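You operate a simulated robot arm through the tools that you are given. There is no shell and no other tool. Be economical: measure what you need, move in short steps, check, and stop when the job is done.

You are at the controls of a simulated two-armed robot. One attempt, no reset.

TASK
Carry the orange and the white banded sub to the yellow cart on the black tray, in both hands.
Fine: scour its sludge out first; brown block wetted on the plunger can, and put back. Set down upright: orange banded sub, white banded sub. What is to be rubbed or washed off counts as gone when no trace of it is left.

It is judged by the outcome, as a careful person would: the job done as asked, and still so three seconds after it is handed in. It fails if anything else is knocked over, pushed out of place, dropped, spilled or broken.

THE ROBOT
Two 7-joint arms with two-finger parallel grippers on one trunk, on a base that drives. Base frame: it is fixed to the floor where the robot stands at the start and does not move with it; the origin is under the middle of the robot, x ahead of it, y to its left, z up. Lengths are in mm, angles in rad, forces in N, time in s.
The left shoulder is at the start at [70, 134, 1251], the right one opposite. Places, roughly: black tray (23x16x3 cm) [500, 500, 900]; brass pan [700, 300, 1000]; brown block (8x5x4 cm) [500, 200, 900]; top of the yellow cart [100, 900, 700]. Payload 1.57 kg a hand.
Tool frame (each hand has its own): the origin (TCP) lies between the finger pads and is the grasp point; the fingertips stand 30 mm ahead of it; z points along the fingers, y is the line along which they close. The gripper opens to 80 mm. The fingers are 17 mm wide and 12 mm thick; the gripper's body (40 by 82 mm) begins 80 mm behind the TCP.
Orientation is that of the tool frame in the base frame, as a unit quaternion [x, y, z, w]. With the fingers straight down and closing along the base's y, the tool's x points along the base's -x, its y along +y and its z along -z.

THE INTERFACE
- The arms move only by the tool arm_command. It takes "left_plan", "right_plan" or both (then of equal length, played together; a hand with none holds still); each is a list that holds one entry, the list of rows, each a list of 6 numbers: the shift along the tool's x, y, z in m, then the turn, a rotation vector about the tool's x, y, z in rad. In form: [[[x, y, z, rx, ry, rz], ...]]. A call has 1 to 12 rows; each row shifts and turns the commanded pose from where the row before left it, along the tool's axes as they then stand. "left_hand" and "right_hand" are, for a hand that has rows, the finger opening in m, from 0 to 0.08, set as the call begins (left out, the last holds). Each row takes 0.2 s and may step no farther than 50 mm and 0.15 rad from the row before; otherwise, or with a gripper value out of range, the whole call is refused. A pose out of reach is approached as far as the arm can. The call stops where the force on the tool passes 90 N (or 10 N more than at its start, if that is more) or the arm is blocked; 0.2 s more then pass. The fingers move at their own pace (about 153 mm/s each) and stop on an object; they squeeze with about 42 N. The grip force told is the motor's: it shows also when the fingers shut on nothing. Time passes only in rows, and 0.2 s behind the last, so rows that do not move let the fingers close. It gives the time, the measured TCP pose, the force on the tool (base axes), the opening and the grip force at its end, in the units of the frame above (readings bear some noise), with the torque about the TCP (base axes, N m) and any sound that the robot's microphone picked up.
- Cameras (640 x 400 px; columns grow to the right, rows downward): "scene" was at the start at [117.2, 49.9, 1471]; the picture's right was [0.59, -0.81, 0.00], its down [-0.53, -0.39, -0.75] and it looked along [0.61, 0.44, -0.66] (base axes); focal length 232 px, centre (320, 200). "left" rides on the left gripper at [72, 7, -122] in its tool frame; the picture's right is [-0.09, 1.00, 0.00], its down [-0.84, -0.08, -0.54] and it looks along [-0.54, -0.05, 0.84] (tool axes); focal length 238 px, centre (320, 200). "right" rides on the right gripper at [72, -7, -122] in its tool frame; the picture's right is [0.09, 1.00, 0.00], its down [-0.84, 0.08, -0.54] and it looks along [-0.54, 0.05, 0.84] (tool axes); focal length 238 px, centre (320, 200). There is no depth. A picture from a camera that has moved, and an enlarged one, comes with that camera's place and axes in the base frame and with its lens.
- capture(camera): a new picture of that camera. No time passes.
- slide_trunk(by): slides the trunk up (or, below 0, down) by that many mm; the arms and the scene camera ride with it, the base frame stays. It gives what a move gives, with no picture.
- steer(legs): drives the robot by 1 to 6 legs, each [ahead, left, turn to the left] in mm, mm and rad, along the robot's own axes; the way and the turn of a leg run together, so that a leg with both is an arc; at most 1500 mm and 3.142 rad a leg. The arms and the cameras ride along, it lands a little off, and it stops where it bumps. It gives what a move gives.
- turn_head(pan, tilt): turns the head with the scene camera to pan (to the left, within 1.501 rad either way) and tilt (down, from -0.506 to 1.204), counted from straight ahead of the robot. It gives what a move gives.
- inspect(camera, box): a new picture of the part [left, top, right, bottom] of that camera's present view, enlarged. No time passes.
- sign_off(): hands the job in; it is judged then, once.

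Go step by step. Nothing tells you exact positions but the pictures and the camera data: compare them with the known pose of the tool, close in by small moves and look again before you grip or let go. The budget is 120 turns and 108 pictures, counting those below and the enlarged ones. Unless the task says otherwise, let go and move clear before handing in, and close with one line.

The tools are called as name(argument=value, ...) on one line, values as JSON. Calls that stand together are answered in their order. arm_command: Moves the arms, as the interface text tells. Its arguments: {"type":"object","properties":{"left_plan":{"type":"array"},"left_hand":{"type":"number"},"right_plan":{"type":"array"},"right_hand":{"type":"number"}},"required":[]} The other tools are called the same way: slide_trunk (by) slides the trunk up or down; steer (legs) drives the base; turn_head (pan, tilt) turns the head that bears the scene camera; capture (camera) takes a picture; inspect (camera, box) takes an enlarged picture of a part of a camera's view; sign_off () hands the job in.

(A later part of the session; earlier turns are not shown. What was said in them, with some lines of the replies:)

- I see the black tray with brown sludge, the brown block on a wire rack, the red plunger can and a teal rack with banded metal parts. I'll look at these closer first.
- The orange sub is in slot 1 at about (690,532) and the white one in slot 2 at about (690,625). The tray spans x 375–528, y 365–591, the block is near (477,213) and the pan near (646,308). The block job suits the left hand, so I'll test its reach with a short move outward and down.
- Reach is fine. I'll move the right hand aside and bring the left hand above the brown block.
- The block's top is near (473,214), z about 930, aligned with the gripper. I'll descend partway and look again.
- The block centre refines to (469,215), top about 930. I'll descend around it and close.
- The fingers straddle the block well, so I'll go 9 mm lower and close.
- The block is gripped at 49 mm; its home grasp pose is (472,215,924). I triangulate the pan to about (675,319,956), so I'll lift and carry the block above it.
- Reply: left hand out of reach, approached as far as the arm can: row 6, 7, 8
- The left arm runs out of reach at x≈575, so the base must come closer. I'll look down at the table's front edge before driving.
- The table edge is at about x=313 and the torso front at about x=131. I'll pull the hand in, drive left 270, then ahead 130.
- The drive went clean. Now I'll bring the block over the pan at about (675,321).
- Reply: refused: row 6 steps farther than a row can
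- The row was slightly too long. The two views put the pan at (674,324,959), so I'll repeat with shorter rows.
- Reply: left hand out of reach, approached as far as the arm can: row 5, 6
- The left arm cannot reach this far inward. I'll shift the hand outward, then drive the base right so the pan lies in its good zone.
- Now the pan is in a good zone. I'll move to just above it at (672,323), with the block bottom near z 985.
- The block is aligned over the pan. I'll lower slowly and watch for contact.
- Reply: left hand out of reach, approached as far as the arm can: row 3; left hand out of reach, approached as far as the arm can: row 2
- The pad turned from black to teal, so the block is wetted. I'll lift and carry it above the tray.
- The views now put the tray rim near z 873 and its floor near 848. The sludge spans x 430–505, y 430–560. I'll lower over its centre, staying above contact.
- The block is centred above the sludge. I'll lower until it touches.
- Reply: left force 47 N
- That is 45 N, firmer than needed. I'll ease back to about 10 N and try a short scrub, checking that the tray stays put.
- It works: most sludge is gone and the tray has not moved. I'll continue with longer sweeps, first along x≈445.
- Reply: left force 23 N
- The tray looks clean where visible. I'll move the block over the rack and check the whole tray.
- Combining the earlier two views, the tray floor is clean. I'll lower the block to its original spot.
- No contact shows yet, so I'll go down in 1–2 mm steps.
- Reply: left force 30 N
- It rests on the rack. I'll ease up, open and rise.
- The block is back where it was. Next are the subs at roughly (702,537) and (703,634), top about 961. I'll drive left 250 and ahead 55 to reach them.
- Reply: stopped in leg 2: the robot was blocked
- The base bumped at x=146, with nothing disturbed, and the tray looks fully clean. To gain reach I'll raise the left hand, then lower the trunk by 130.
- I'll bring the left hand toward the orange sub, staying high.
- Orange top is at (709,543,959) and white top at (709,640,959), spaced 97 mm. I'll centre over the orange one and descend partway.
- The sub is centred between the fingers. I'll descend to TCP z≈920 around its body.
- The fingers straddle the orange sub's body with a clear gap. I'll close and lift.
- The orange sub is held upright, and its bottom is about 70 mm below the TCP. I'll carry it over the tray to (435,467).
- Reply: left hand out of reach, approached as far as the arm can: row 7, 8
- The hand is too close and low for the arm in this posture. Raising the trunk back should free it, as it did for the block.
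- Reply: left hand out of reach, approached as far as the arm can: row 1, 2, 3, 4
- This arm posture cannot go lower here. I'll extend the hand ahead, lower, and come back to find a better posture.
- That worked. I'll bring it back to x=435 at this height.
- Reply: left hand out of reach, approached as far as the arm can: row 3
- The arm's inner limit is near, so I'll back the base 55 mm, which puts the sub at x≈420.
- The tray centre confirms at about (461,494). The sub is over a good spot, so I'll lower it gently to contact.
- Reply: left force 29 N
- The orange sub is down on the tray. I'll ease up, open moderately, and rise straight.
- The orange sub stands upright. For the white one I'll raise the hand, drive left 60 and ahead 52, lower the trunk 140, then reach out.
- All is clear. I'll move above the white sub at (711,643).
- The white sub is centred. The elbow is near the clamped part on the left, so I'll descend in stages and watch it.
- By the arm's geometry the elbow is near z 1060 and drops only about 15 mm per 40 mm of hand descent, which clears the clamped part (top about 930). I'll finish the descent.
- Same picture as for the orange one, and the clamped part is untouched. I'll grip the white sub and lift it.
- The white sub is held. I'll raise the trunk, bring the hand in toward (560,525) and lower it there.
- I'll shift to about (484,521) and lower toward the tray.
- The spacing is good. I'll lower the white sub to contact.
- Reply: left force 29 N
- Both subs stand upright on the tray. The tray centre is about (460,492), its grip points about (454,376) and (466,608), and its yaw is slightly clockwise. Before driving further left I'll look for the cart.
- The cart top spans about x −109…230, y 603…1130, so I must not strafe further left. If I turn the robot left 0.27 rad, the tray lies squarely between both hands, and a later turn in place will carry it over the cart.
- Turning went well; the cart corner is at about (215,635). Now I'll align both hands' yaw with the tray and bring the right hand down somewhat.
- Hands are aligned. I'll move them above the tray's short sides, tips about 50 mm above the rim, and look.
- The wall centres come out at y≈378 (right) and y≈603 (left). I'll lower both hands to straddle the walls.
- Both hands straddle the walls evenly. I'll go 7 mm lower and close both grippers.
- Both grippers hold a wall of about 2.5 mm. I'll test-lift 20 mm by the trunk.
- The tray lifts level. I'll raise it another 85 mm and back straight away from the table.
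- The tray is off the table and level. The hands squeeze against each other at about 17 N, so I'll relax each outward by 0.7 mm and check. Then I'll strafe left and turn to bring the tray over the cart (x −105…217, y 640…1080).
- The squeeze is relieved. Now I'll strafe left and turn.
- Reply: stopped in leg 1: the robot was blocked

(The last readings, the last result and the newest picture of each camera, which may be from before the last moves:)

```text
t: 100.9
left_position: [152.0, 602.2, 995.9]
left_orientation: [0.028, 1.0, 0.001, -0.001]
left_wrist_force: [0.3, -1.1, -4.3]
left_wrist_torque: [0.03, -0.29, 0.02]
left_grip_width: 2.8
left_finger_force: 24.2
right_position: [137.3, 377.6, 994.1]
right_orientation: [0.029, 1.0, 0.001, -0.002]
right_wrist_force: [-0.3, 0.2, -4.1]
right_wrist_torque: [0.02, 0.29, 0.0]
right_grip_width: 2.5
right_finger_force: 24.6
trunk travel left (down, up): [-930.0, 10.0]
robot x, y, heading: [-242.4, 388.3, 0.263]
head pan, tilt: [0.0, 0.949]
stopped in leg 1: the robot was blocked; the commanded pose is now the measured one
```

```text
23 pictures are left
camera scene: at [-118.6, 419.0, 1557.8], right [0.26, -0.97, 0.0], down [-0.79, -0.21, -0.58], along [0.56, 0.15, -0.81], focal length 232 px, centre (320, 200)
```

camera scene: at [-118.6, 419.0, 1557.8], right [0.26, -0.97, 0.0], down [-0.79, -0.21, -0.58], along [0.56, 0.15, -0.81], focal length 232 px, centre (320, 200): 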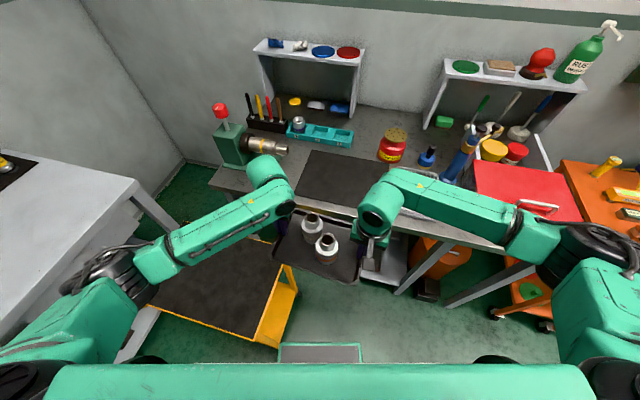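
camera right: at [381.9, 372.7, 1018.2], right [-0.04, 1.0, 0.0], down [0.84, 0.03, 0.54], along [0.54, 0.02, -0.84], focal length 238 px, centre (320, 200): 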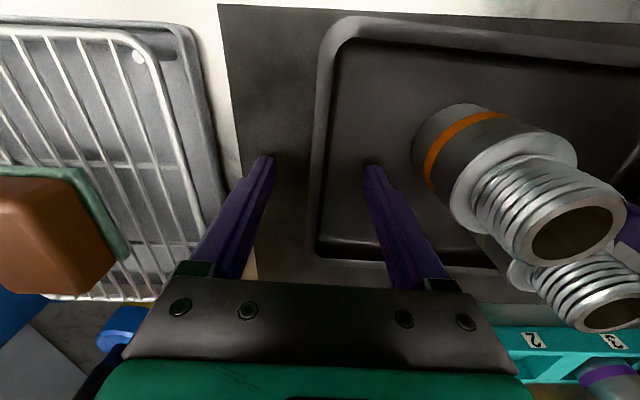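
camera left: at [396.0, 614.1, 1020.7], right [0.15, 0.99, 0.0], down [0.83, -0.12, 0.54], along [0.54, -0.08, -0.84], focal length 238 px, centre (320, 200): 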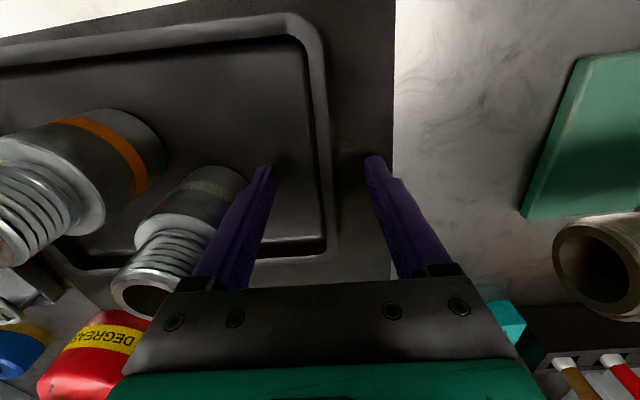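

The base touched the cart's corner region and stopped; the cart hasn't moved and the tray is steady. I'll back off, strafe wide, and turn so I can approach the cart from its free side.

steer(legs=[[-160, 0, 0], [0, 246, 0], [0, 0, 0.187]])

capture(camera="scene")

```text
t: 104.5
left_position: [-119.0, 875.5, 998.4]
left_orientation: [-0.068, 0.998, -0.001, -0.001]
left_wrist_force: [1.8, -0.6, -5.0]
left_wrist_torque: [0.05, -0.01, 0.08]
left_grip_width: 3.0
left_finger_force: 23.7
right_position: [-90.5, 650.4, 995.3]
right_orientation: [-0.067, 0.998, 0.0, -0.001]
right_wrist_force: [-0.9, 0.1, -2.8]
right_wrist_torque: [0.04, 0.0, 0.05]
right_grip_width: 2.8
right_finger_force: 24.1
trunk travel left (down, up): [-930.0, 10.0]
robot x, y, heading: [-463.9, 592.6, 0.456]
head pan, tilt: [0.0, 0.949]
```

```text
22 pictures are left
camera scene: at [-351.0, 645.9, 1558.0], right [0.44, -0.9, 0.0], down [-0.73, -0.36, -0.58], along [0.52, 0.26, -0.81], focal length 232 px, centre (320, 200)
```

scene: 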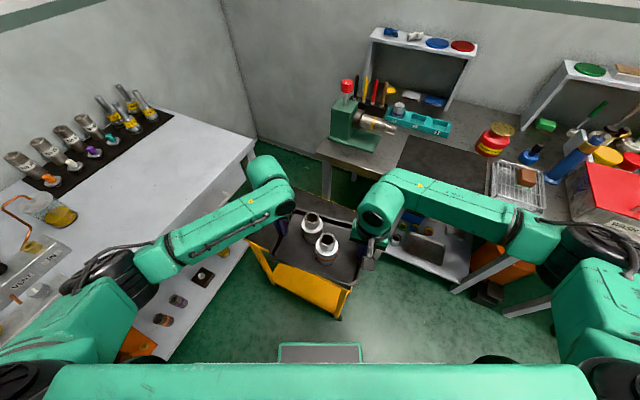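

The cart's end panel is at x≈−113, with its top y 655–1095. Pose (−353,668) at heading 0.3 should put the tray near (29,786), fully on the cart, with elbows clear of bench and table. I'll go there in steps.

steer(legs=[[0, 0, -0.156], [0, 39, 0], [125, 0, 0]])

capture(camera="scene")

capture(camera="left")

capture(camera="right")

```text
t: 106.9
left_position: [24.3, 895.1, 998.6]
left_orientation: [0.011, 1.0, -0.001, 0.001]
left_wrist_force: [0.1, -0.6, -4.5]
left_wrist_torque: [0.04, 0.07, 0.09]
left_grip_width: 2.6
left_finger_force: 23.9
right_position: [18.4, 668.4, 996.2]
right_orientation: [0.012, 1.0, -0.001, 0.001]
right_wrist_force: [-0.6, 0.0, -4.1]
right_wrist_torque: [0.03, -0.09, 0.1]
right_grip_width: 2.7
right_finger_force: 24.3
trunk travel left (down, up): [-930.0, 10.0]
robot x, y, heading: [-353.8, 664.6, 0.304]
head pan, tilt: [0.0, 0.949]
```

```text
21 pictures are left
camera scene: at [-241.7, 703.9, 1558.3], right [0.29, -0.96, 0.0], down [-0.78, -0.24, -0.58], along [0.56, 0.17, -0.81], focal length 232 px, centre (320, 200)
```

scene: 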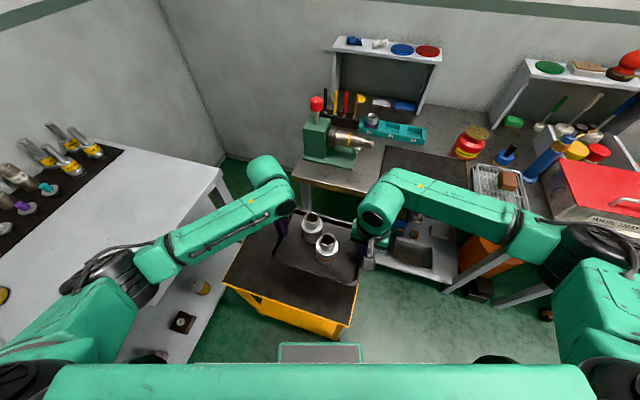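

```text
20 pictures are left
camera left: at [-46.5, 903.2, 1120.0], right [0.11, 0.99, 0.0], down [0.83, -0.09, 0.54], along [0.54, -0.06, -0.84], focal length 238 px, centre (320, 200)
```

left: 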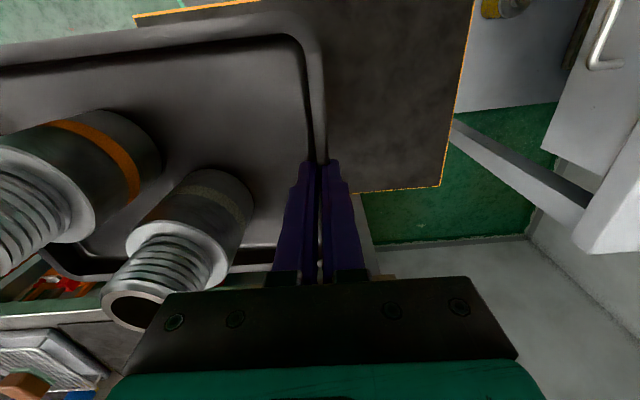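

```text
19 pictures are left
camera right: at [-53.7, 661.1, 1118.2], right [-0.07, 1.0, 0.0], down [0.84, 0.06, 0.54], along [0.54, 0.04, -0.84], focal length 238 px, centre (320, 200)
```

right: 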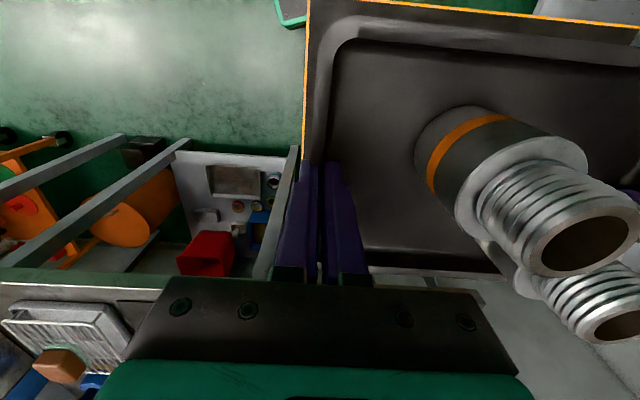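

The cart top measures x −108…221, y 641…1117 in both wrist views. The tray spans about x −61…103, y 663…900, so it's fully over the cart. I'll shift both hands 20 mm further in along y, then lower the trunk.

arm_command(left_plan=[[[0, 0.007, 0, 0, 0, 0], [0, 0.007, 0, 0, 0, 0], [0, 0.006, 0, 0, 0, 0], [0, 0, 0, 0, 0, 0]]], right_plan=[[[0, 0.007, 0, 0, 0, 0], [0, 0.007, 0, 0, 0, 0], [0, 0.006, 0, 0, 0, 0], [0, 0, 0, 0, 0, 0]]])

slide_trunk(by=-150)

capture(camera="scene")

```text
t: 107.9
left_position: [27.8, 914.6, 997.1]
left_orientation: [0.011, 1.0, -0.001, -0.001]
left_wrist_force: [0.8, -1.2, -3.5]
left_wrist_torque: [0.01, -0.06, 0.05]
left_grip_width: 2.5
left_finger_force: 23.6
right_position: [21.0, 688.0, 994.1]
right_orientation: [0.012, 1.0, 0.0, -0.002]
right_wrist_force: [-0.5, 1.2, -3.0]
right_wrist_torque: [0.04, 0.06, 0.07]
right_grip_width: 2.6
right_finger_force: 23.7
trunk travel left (down, up): [-930.0, 10.0]
robot x, y, heading: [-353.1, 667.4, 0.298]
head pan, tilt: [0.0, 0.949]
```

```text
t: 109.6
left_position: [26.5, 914.7, 847.4]
left_orientation: [0.012, 1.0, -0.001, 0.0]
left_wrist_force: [0.8, -2.0, -3.6]
left_wrist_torque: [-0.05, 0.02, 0.09]
left_grip_width: 2.6
left_finger_force: 24.0
right_position: [21.2, 687.7, 846.7]
right_orientation: [0.012, 1.0, -0.001, 0.0]
right_wrist_force: [-1.7, 1.3, -3.9]
right_wrist_torque: [0.01, 0.03, 0.07]
right_grip_width: 2.5
right_finger_force: 24.0
trunk travel left (down, up): [-780.0, 160.0]
robot x, y, heading: [-356.7, 664.1, 0.299]
head pan, tilt: [0.0, 0.949]
```

```text
18 pictures are left
camera scene: at [-237.8, 703.6, 1408.0], right [0.29, -0.96, 0.0], down [-0.78, -0.24, -0.58], along [0.56, 0.17, -0.81], focal length 232 px, centre (320, 200)
```

scene: 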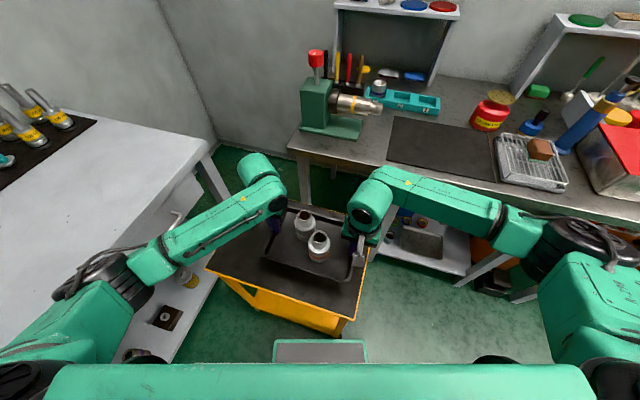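

Clearance to the bench is fine. I'll lower another 75 mm, then creep to contact.

slide_trunk(by=-75)

inspect(camera="scene", box=[190, 140, 410, 340])

capture(camera="left")

```text
t: 110.8
left_position: [27.6, 915.5, 771.7]
left_orientation: [0.012, 1.0, -0.001, -0.001]
left_wrist_force: [0.8, -2.3, -3.6]
left_wrist_torque: [-0.03, -0.04, 0.1]
left_grip_width: 2.5
left_finger_force: 24.3
right_position: [21.2, 687.3, 770.5]
right_orientation: [0.011, 1.0, 0.0, -0.001]
right_wrist_force: [0.0, 2.3, -3.7]
right_wrist_torque: [0.04, -0.05, 0.08]
right_grip_width: 2.7
right_finger_force: 23.9
trunk travel left (down, up): [-705.0, 235.0]
robot x, y, heading: [-352.5, 667.3, 0.301]
head pan, tilt: [0.0, 0.949]
```

```text
2.00 times, centred on (300, 240) of scene
camera zoom: at [-238.0, 703.6, 1333.0], right [0.29, -0.96, 0.0], down [-0.78, -0.24, -0.58], along [0.56, 0.17, -0.81], focal length 464 px, centre (360, 120)
```

zoom: 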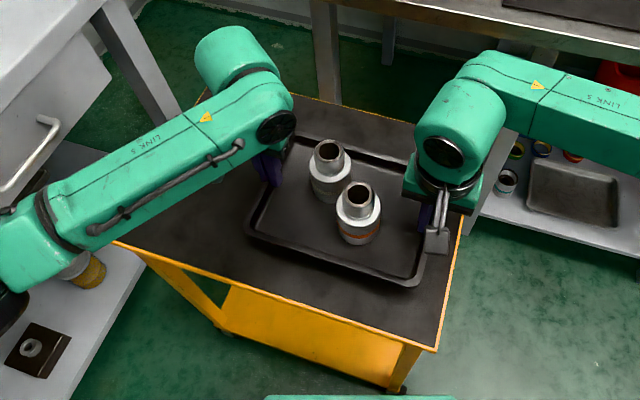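

```text
16 pictures are left
camera left: at [-43.7, 923.0, 893.9], right [0.11, 0.99, 0.0], down [0.84, -0.09, 0.54], along [0.54, -0.06, -0.84], focal length 238 px, centre (320, 200)
```

left: 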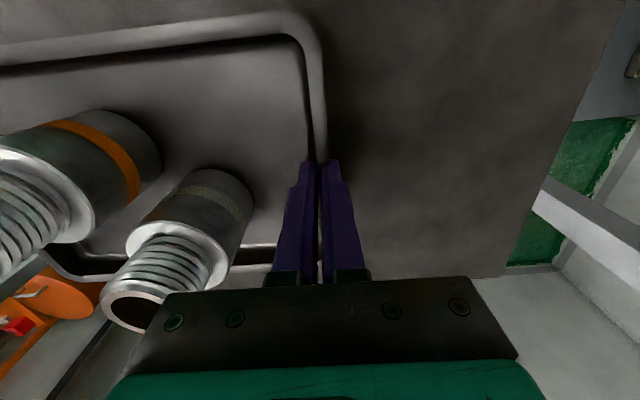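

The tray hovers just above the cart top. I'll creep down, watching the vertical force.

slide_trunk(by=-14)

slide_trunk(by=-5)

slide_trunk(by=-4)

```text
t: 111.4
left_position: [27.9, 915.2, 758.3]
left_orientation: [0.01, 1.0, -0.001, -0.001]
left_wrist_force: [0.7, -2.9, -4.7]
left_wrist_torque: [-0.04, -0.01, 0.09]
left_grip_width: 2.7
left_finger_force: 24.1
right_position: [20.7, 688.0, 757.1]
right_orientation: [0.012, 1.0, 0.0, -0.001]
right_wrist_force: [-0.8, 2.7, -3.5]
right_wrist_torque: [0.04, -0.03, 0.07]
right_grip_width: 2.6
right_finger_force: 24.1
trunk travel left (down, up): [-691.0, 249.0]
robot x, y, heading: [-354.6, 664.9, 0.299]
head pan, tilt: [0.0, 0.949]
```

```text
t: 111.9
left_position: [27.0, 915.1, 752.9]
left_orientation: [0.012, 1.0, 0.0, -0.001]
left_wrist_force: [0.7, -3.7, -3.9]
left_wrist_torque: [-0.03, 0.01, 0.09]
left_grip_width: 2.5
left_finger_force: 24.0
right_position: [20.7, 687.9, 751.6]
right_orientation: [0.012, 1.0, -0.001, 0.0]
right_wrist_force: [-1.0, 3.2, -3.1]
right_wrist_torque: [0.03, 0.05, 0.1]
right_grip_width: 2.5
right_finger_force: 24.2
trunk travel left (down, up): [-686.0, 254.0]
robot x, y, heading: [-354.5, 671.4, 0.302]
head pan, tilt: [0.0, 0.949]
```

```text
t: 112.4
left_position: [27.3, 915.4, 746.9]
left_orientation: [0.011, 1.0, -0.001, -0.001]
left_wrist_force: [0.2, -2.8, -4.4]
left_wrist_torque: [-0.03, -0.03, 0.08]
left_grip_width: 2.8
left_finger_force: 24.0
right_position: [20.0, 687.3, 748.0]
right_orientation: [0.011, 1.0, -0.001, -0.001]
right_wrist_force: [-1.4, 3.1, -3.6]
right_wrist_torque: [0.07, -0.01, 0.07]
right_grip_width: 2.6
right_finger_force: 23.8
trunk travel left (down, up): [-682.0, 258.0]
robot x, y, heading: [-353.9, 665.1, 0.293]
head pan, tilt: [0.0, 0.949]
```

slide_trunk(by=-3)

slide_trunk(by=-3)

inspect(camera="scene", box=[220, 180, 400, 320])

```text
t: 113.0
left_position: [26.5, 914.4, 745.0]
left_orientation: [0.011, 1.0, 0.0, 0.0]
left_wrist_force: [0.5, -3.2, -4.4]
left_wrist_torque: [-0.06, -0.03, 0.1]
left_grip_width: 2.7
left_finger_force: 24.2
right_position: [22.0, 687.9, 745.3]
right_orientation: [0.012, 1.0, 0.0, -0.001]
right_wrist_force: [0.0, 3.5, -4.2]
right_wrist_torque: [0.05, 0.04, 0.09]
right_grip_width: 2.6
right_finger_force: 23.3
trunk travel left (down, up): [-679.0, 261.0]
robot x, y, heading: [-356.4, 666.4, 0.3]
head pan, tilt: [0.0, 0.949]
```

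```text
t: 113.5
left_position: [26.8, 915.0, 742.8]
left_orientation: [0.011, 1.0, -0.001, -0.001]
left_wrist_force: [0.4, -3.2, -4.5]
left_wrist_torque: [-0.05, 0.0, 0.14]
left_grip_width: 2.6
left_finger_force: 23.8
right_position: [20.5, 688.3, 742.3]
right_orientation: [0.011, 1.0, -0.001, -0.001]
right_wrist_force: [-1.5, 3.5, -4.0]
right_wrist_torque: [0.07, 0.02, 0.06]
right_grip_width: 2.5
right_finger_force: 24.0
trunk travel left (down, up): [-676.0, 264.0]
robot x, y, heading: [-351.6, 666.0, 0.304]
head pan, tilt: [0.0, 0.949]
```

```text
2.86 times, centred on (310, 250) of scene
camera zoom: at [-237.7, 703.7, 1303.9], right [0.29, -0.96, 0.0], down [-0.78, -0.24, -0.58], along [0.56, 0.17, -0.81], focal length 664 px, centre (349, 57)
```

zoom: 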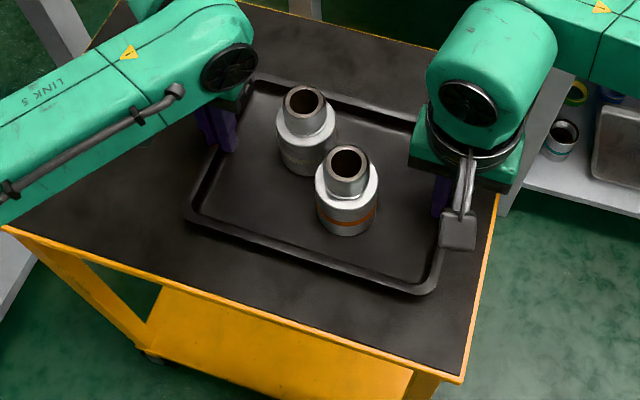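

Still hanging free. I'll continue in 2–3 mm steps.

slide_trunk(by=-3)

slide_trunk(by=-2)

slide_trunk(by=-2)

```text
t: 114.0
left_position: [27.3, 913.5, 739.3]
left_orientation: [0.011, 1.0, -0.001, 0.0]
left_wrist_force: [0.5, -3.1, -4.5]
left_wrist_torque: [-0.03, 0.0, 0.06]
left_grip_width: 2.6
left_finger_force: 23.8
right_position: [21.0, 687.4, 739.0]
right_orientation: [0.012, 1.0, -0.001, -0.001]
right_wrist_force: [-0.6, 4.3, -3.9]
right_wrist_torque: [0.08, 0.01, 0.1]
right_grip_width: 2.5
right_finger_force: 24.1
trunk travel left (down, up): [-673.0, 267.0]
robot x, y, heading: [-353.3, 666.9, 0.297]
head pan, tilt: [0.0, 0.949]
```

```text
t: 114.5
left_position: [27.1, 914.8, 739.0]
left_orientation: [0.011, 1.0, 0.0, 0.0]
left_wrist_force: [0.1, -2.5, 2.1]
left_wrist_torque: [-0.02, 0.39, 0.05]
left_grip_width: 2.6
left_finger_force: 23.9
right_position: [20.3, 686.8, 737.7]
right_orientation: [0.012, 1.0, 0.0, -0.001]
right_wrist_force: [0.7, 2.6, -0.9]
right_wrist_torque: [0.12, 0.05, 0.13]
right_grip_width: 2.9
right_finger_force: 23.9
trunk travel left (down, up): [-671.0, 269.0]
robot x, y, heading: [-350.9, 668.3, 0.3]
head pan, tilt: [0.0, 0.949]
```

```text
t: 115.0
left_position: [26.9, 913.9, 738.2]
left_orientation: [0.01, 1.0, 0.0, 0.003]
left_wrist_force: [2.9, 0.3, 11.4]
left_wrist_torque: [0.0, 0.43, 0.06]
left_grip_width: 2.9
left_finger_force: 24.0
right_position: [20.4, 687.3, 737.2]
right_orientation: [0.011, 1.0, 0.001, 0.002]
right_wrist_force: [3.8, 2.3, 18.0]
right_wrist_torque: [0.02, 0.0, 0.09]
right_grip_width: 2.7
right_finger_force: 24.5
trunk travel left (down, up): [-669.0, 271.0]
robot x, y, heading: [-359.3, 666.7, 0.303]
head pan, tilt: [0.0, 0.949]
```

The tray rests on the cart. I'll ease 1 mm, open both grippers, and rise straight up.

slide_trunk(by=1.5)

arm_command(left_plan=[[[0, 0, 0, 0, 0, 0], [0, 0, 0, 0, 0, 0], [0, 0, 0, 0, 0, 0]]], right_plan=[[[0, 0, 0, 0, 0, 0], [0, 0, 0, 0, 0, 0], [0, 0, 0, 0, 0, 0]]], left_hand=0.045, right_hand=0.045)

slide_trunk(by=60)

capture(camera="scene")

```text
t: 115.5
left_position: [26.2, 914.5, 739.4]
left_orientation: [0.011, 1.0, -0.001, 0.002]
left_wrist_force: [5.8, -0.4, 7.9]
left_wrist_torque: [-0.01, -0.78, 0.09]
left_grip_width: 2.7
left_finger_force: 24.1
right_position: [20.4, 688.2, 737.0]
right_orientation: [0.011, 1.0, 0.0, 0.001]
right_wrist_force: [6.1, 3.3, 13.6]
right_wrist_torque: [0.04, -0.58, 0.05]
right_grip_width: 2.5
right_finger_force: 23.9
trunk travel left (down, up): [-670.0, 269.0]
robot x, y, heading: [-357.1, 669.6, 0.296]
head pan, tilt: [0.0, 0.949]
```

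```text
t: 116.3
left_position: [26.3, 915.1, 736.5]
left_orientation: [0.011, 1.0, -0.001, 0.001]
left_wrist_force: [-1.1, -0.1, 0.1]
left_wrist_torque: [-0.02, 0.03, 0.04]
left_grip_width: 45.0
left_finger_force: 0.1
right_position: [20.2, 686.5, 736.6]
right_orientation: [0.012, 1.0, 0.0, 0.0]
right_wrist_force: [-0.2, -0.3, 0.4]
right_wrist_torque: [0.01, 0.01, 0.0]
right_grip_width: 44.9
right_finger_force: 0.2
trunk travel left (down, up): [-670.0, 269.0]
robot x, y, heading: [-356.2, 666.8, 0.298]
head pan, tilt: [0.0, 0.949]
```

```text
t: 117.3
left_position: [26.1, 914.6, 798.1]
left_orientation: [0.011, 1.0, -0.001, 0.0]
left_wrist_force: [-0.6, -0.7, -0.1]
left_wrist_torque: [-0.01, 0.0, -0.03]
left_grip_width: 45.0
left_finger_force: 0.0
right_position: [19.2, 688.5, 795.7]
right_orientation: [0.011, 1.0, -0.001, 0.0]
right_wrist_force: [-0.5, 0.4, 0.0]
right_wrist_torque: [0.01, -0.02, 0.03]
right_grip_width: 45.0
right_finger_force: 0.1
trunk travel left (down, up): [-730.0, 209.0]
robot x, y, heading: [-358.5, 665.8, 0.296]
head pan, tilt: [0.0, 0.949]
```

```text
14 pictures are left
camera scene: at [-238.6, 703.3, 1358.6], right [0.29, -0.96, 0.0], down [-0.78, -0.24, -0.58], along [0.56, 0.17, -0.81], focal length 232 px, centre (320, 200)
```

scene: 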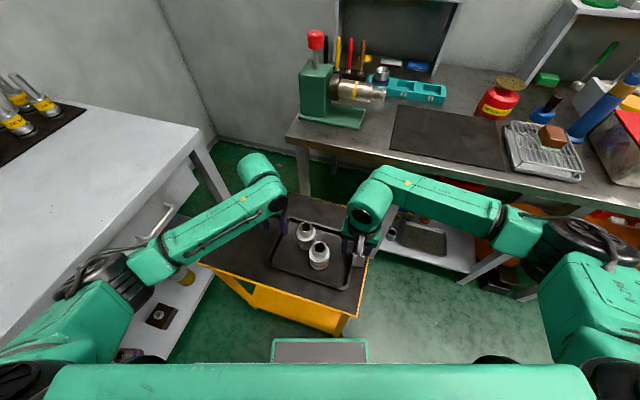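

Released cleanly, with the subs upright. I'll rise well clear, back away a little, and take a final look.

slide_trunk(by=180)

steer(legs=[[-150, 0, 0]])

inspect(camera="scene", box=[220, 100, 420, 260])

capture(camera="scene")

```text
t: 119.3
left_position: [26.1, 914.1, 977.2]
left_orientation: [0.011, 1.0, -0.001, 0.0]
left_wrist_force: [0.4, -0.1, 0.2]
left_wrist_torque: [0.02, 0.0, 0.0]
left_grip_width: 44.9
left_finger_force: 0.2
right_position: [20.6, 687.4, 977.2]
right_orientation: [0.011, 1.0, 0.0, -0.001]
right_wrist_force: [0.4, -0.5, 0.4]
right_wrist_torque: [0.03, -0.04, 0.01]
right_grip_width: 45.0
right_finger_force: 0.1
trunk travel left (down, up): [-910.0, 29.0]
robot x, y, heading: [-351.4, 667.5, 0.302]
head pan, tilt: [0.0, 0.949]
```

```text
t: 120.7
left_position: [-113.7, 872.9, 977.2]
left_orientation: [0.01, 1.0, -0.001, -0.001]
left_wrist_force: [-0.2, 0.6, -0.4]
left_wrist_torque: [-0.04, 0.01, 0.02]
left_grip_width: 45.0
left_finger_force: 0.1
right_position: [-117.7, 645.1, 976.1]
right_orientation: [0.012, 1.0, -0.001, -0.001]
right_wrist_force: [0.7, -0.2, -1.0]
right_wrist_torque: [-0.01, 0.0, 0.01]
right_grip_width: 45.5
right_finger_force: 0.0
trunk travel left (down, up): [-910.0, 29.0]
robot x, y, heading: [-499.1, 623.2, 0.303]
head pan, tilt: [0.0, 0.949]
```

```text
2.50 times, centred on (320, 180) of scene
camera zoom: at [-377.3, 660.9, 1538.2], right [0.3, -0.96, 0.0], down [-0.78, -0.24, -0.58], along [0.55, 0.17, -0.81], focal length 581 px, centre (320, 250)
```

zoom: 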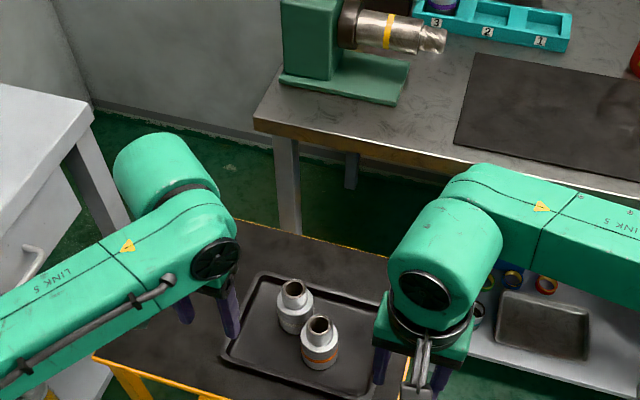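

```text
12 pictures are left
camera scene: at [-377.3, 660.9, 1538.2], right [0.3, -0.96, 0.0], down [-0.78, -0.24, -0.58], along [0.55, 0.17, -0.81], focal length 232 px, centre (320, 200)
```

scene: 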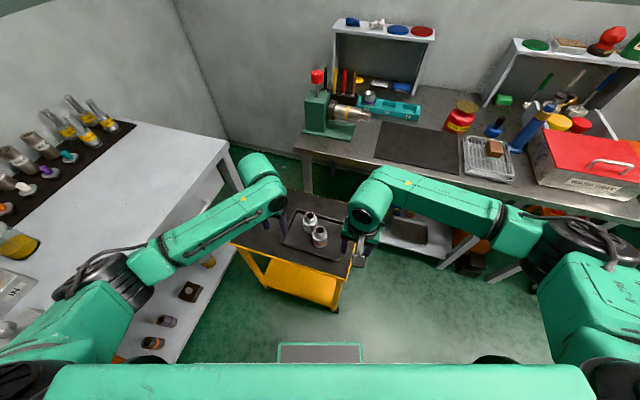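

The clean tray stands on the yellow cart with the orange and white banded subs upright. The block is back on its rack, nothing else looks disturbed, and both hands are clear.

sign_off()

```text
The job is handed in.
```

The tray is scoured clean and stands on the yellow cart with the orange and white banded subs upright on it. The brown block is back on its rack. The base touched the table and, once, the cart while driving, but neither appeared to move.
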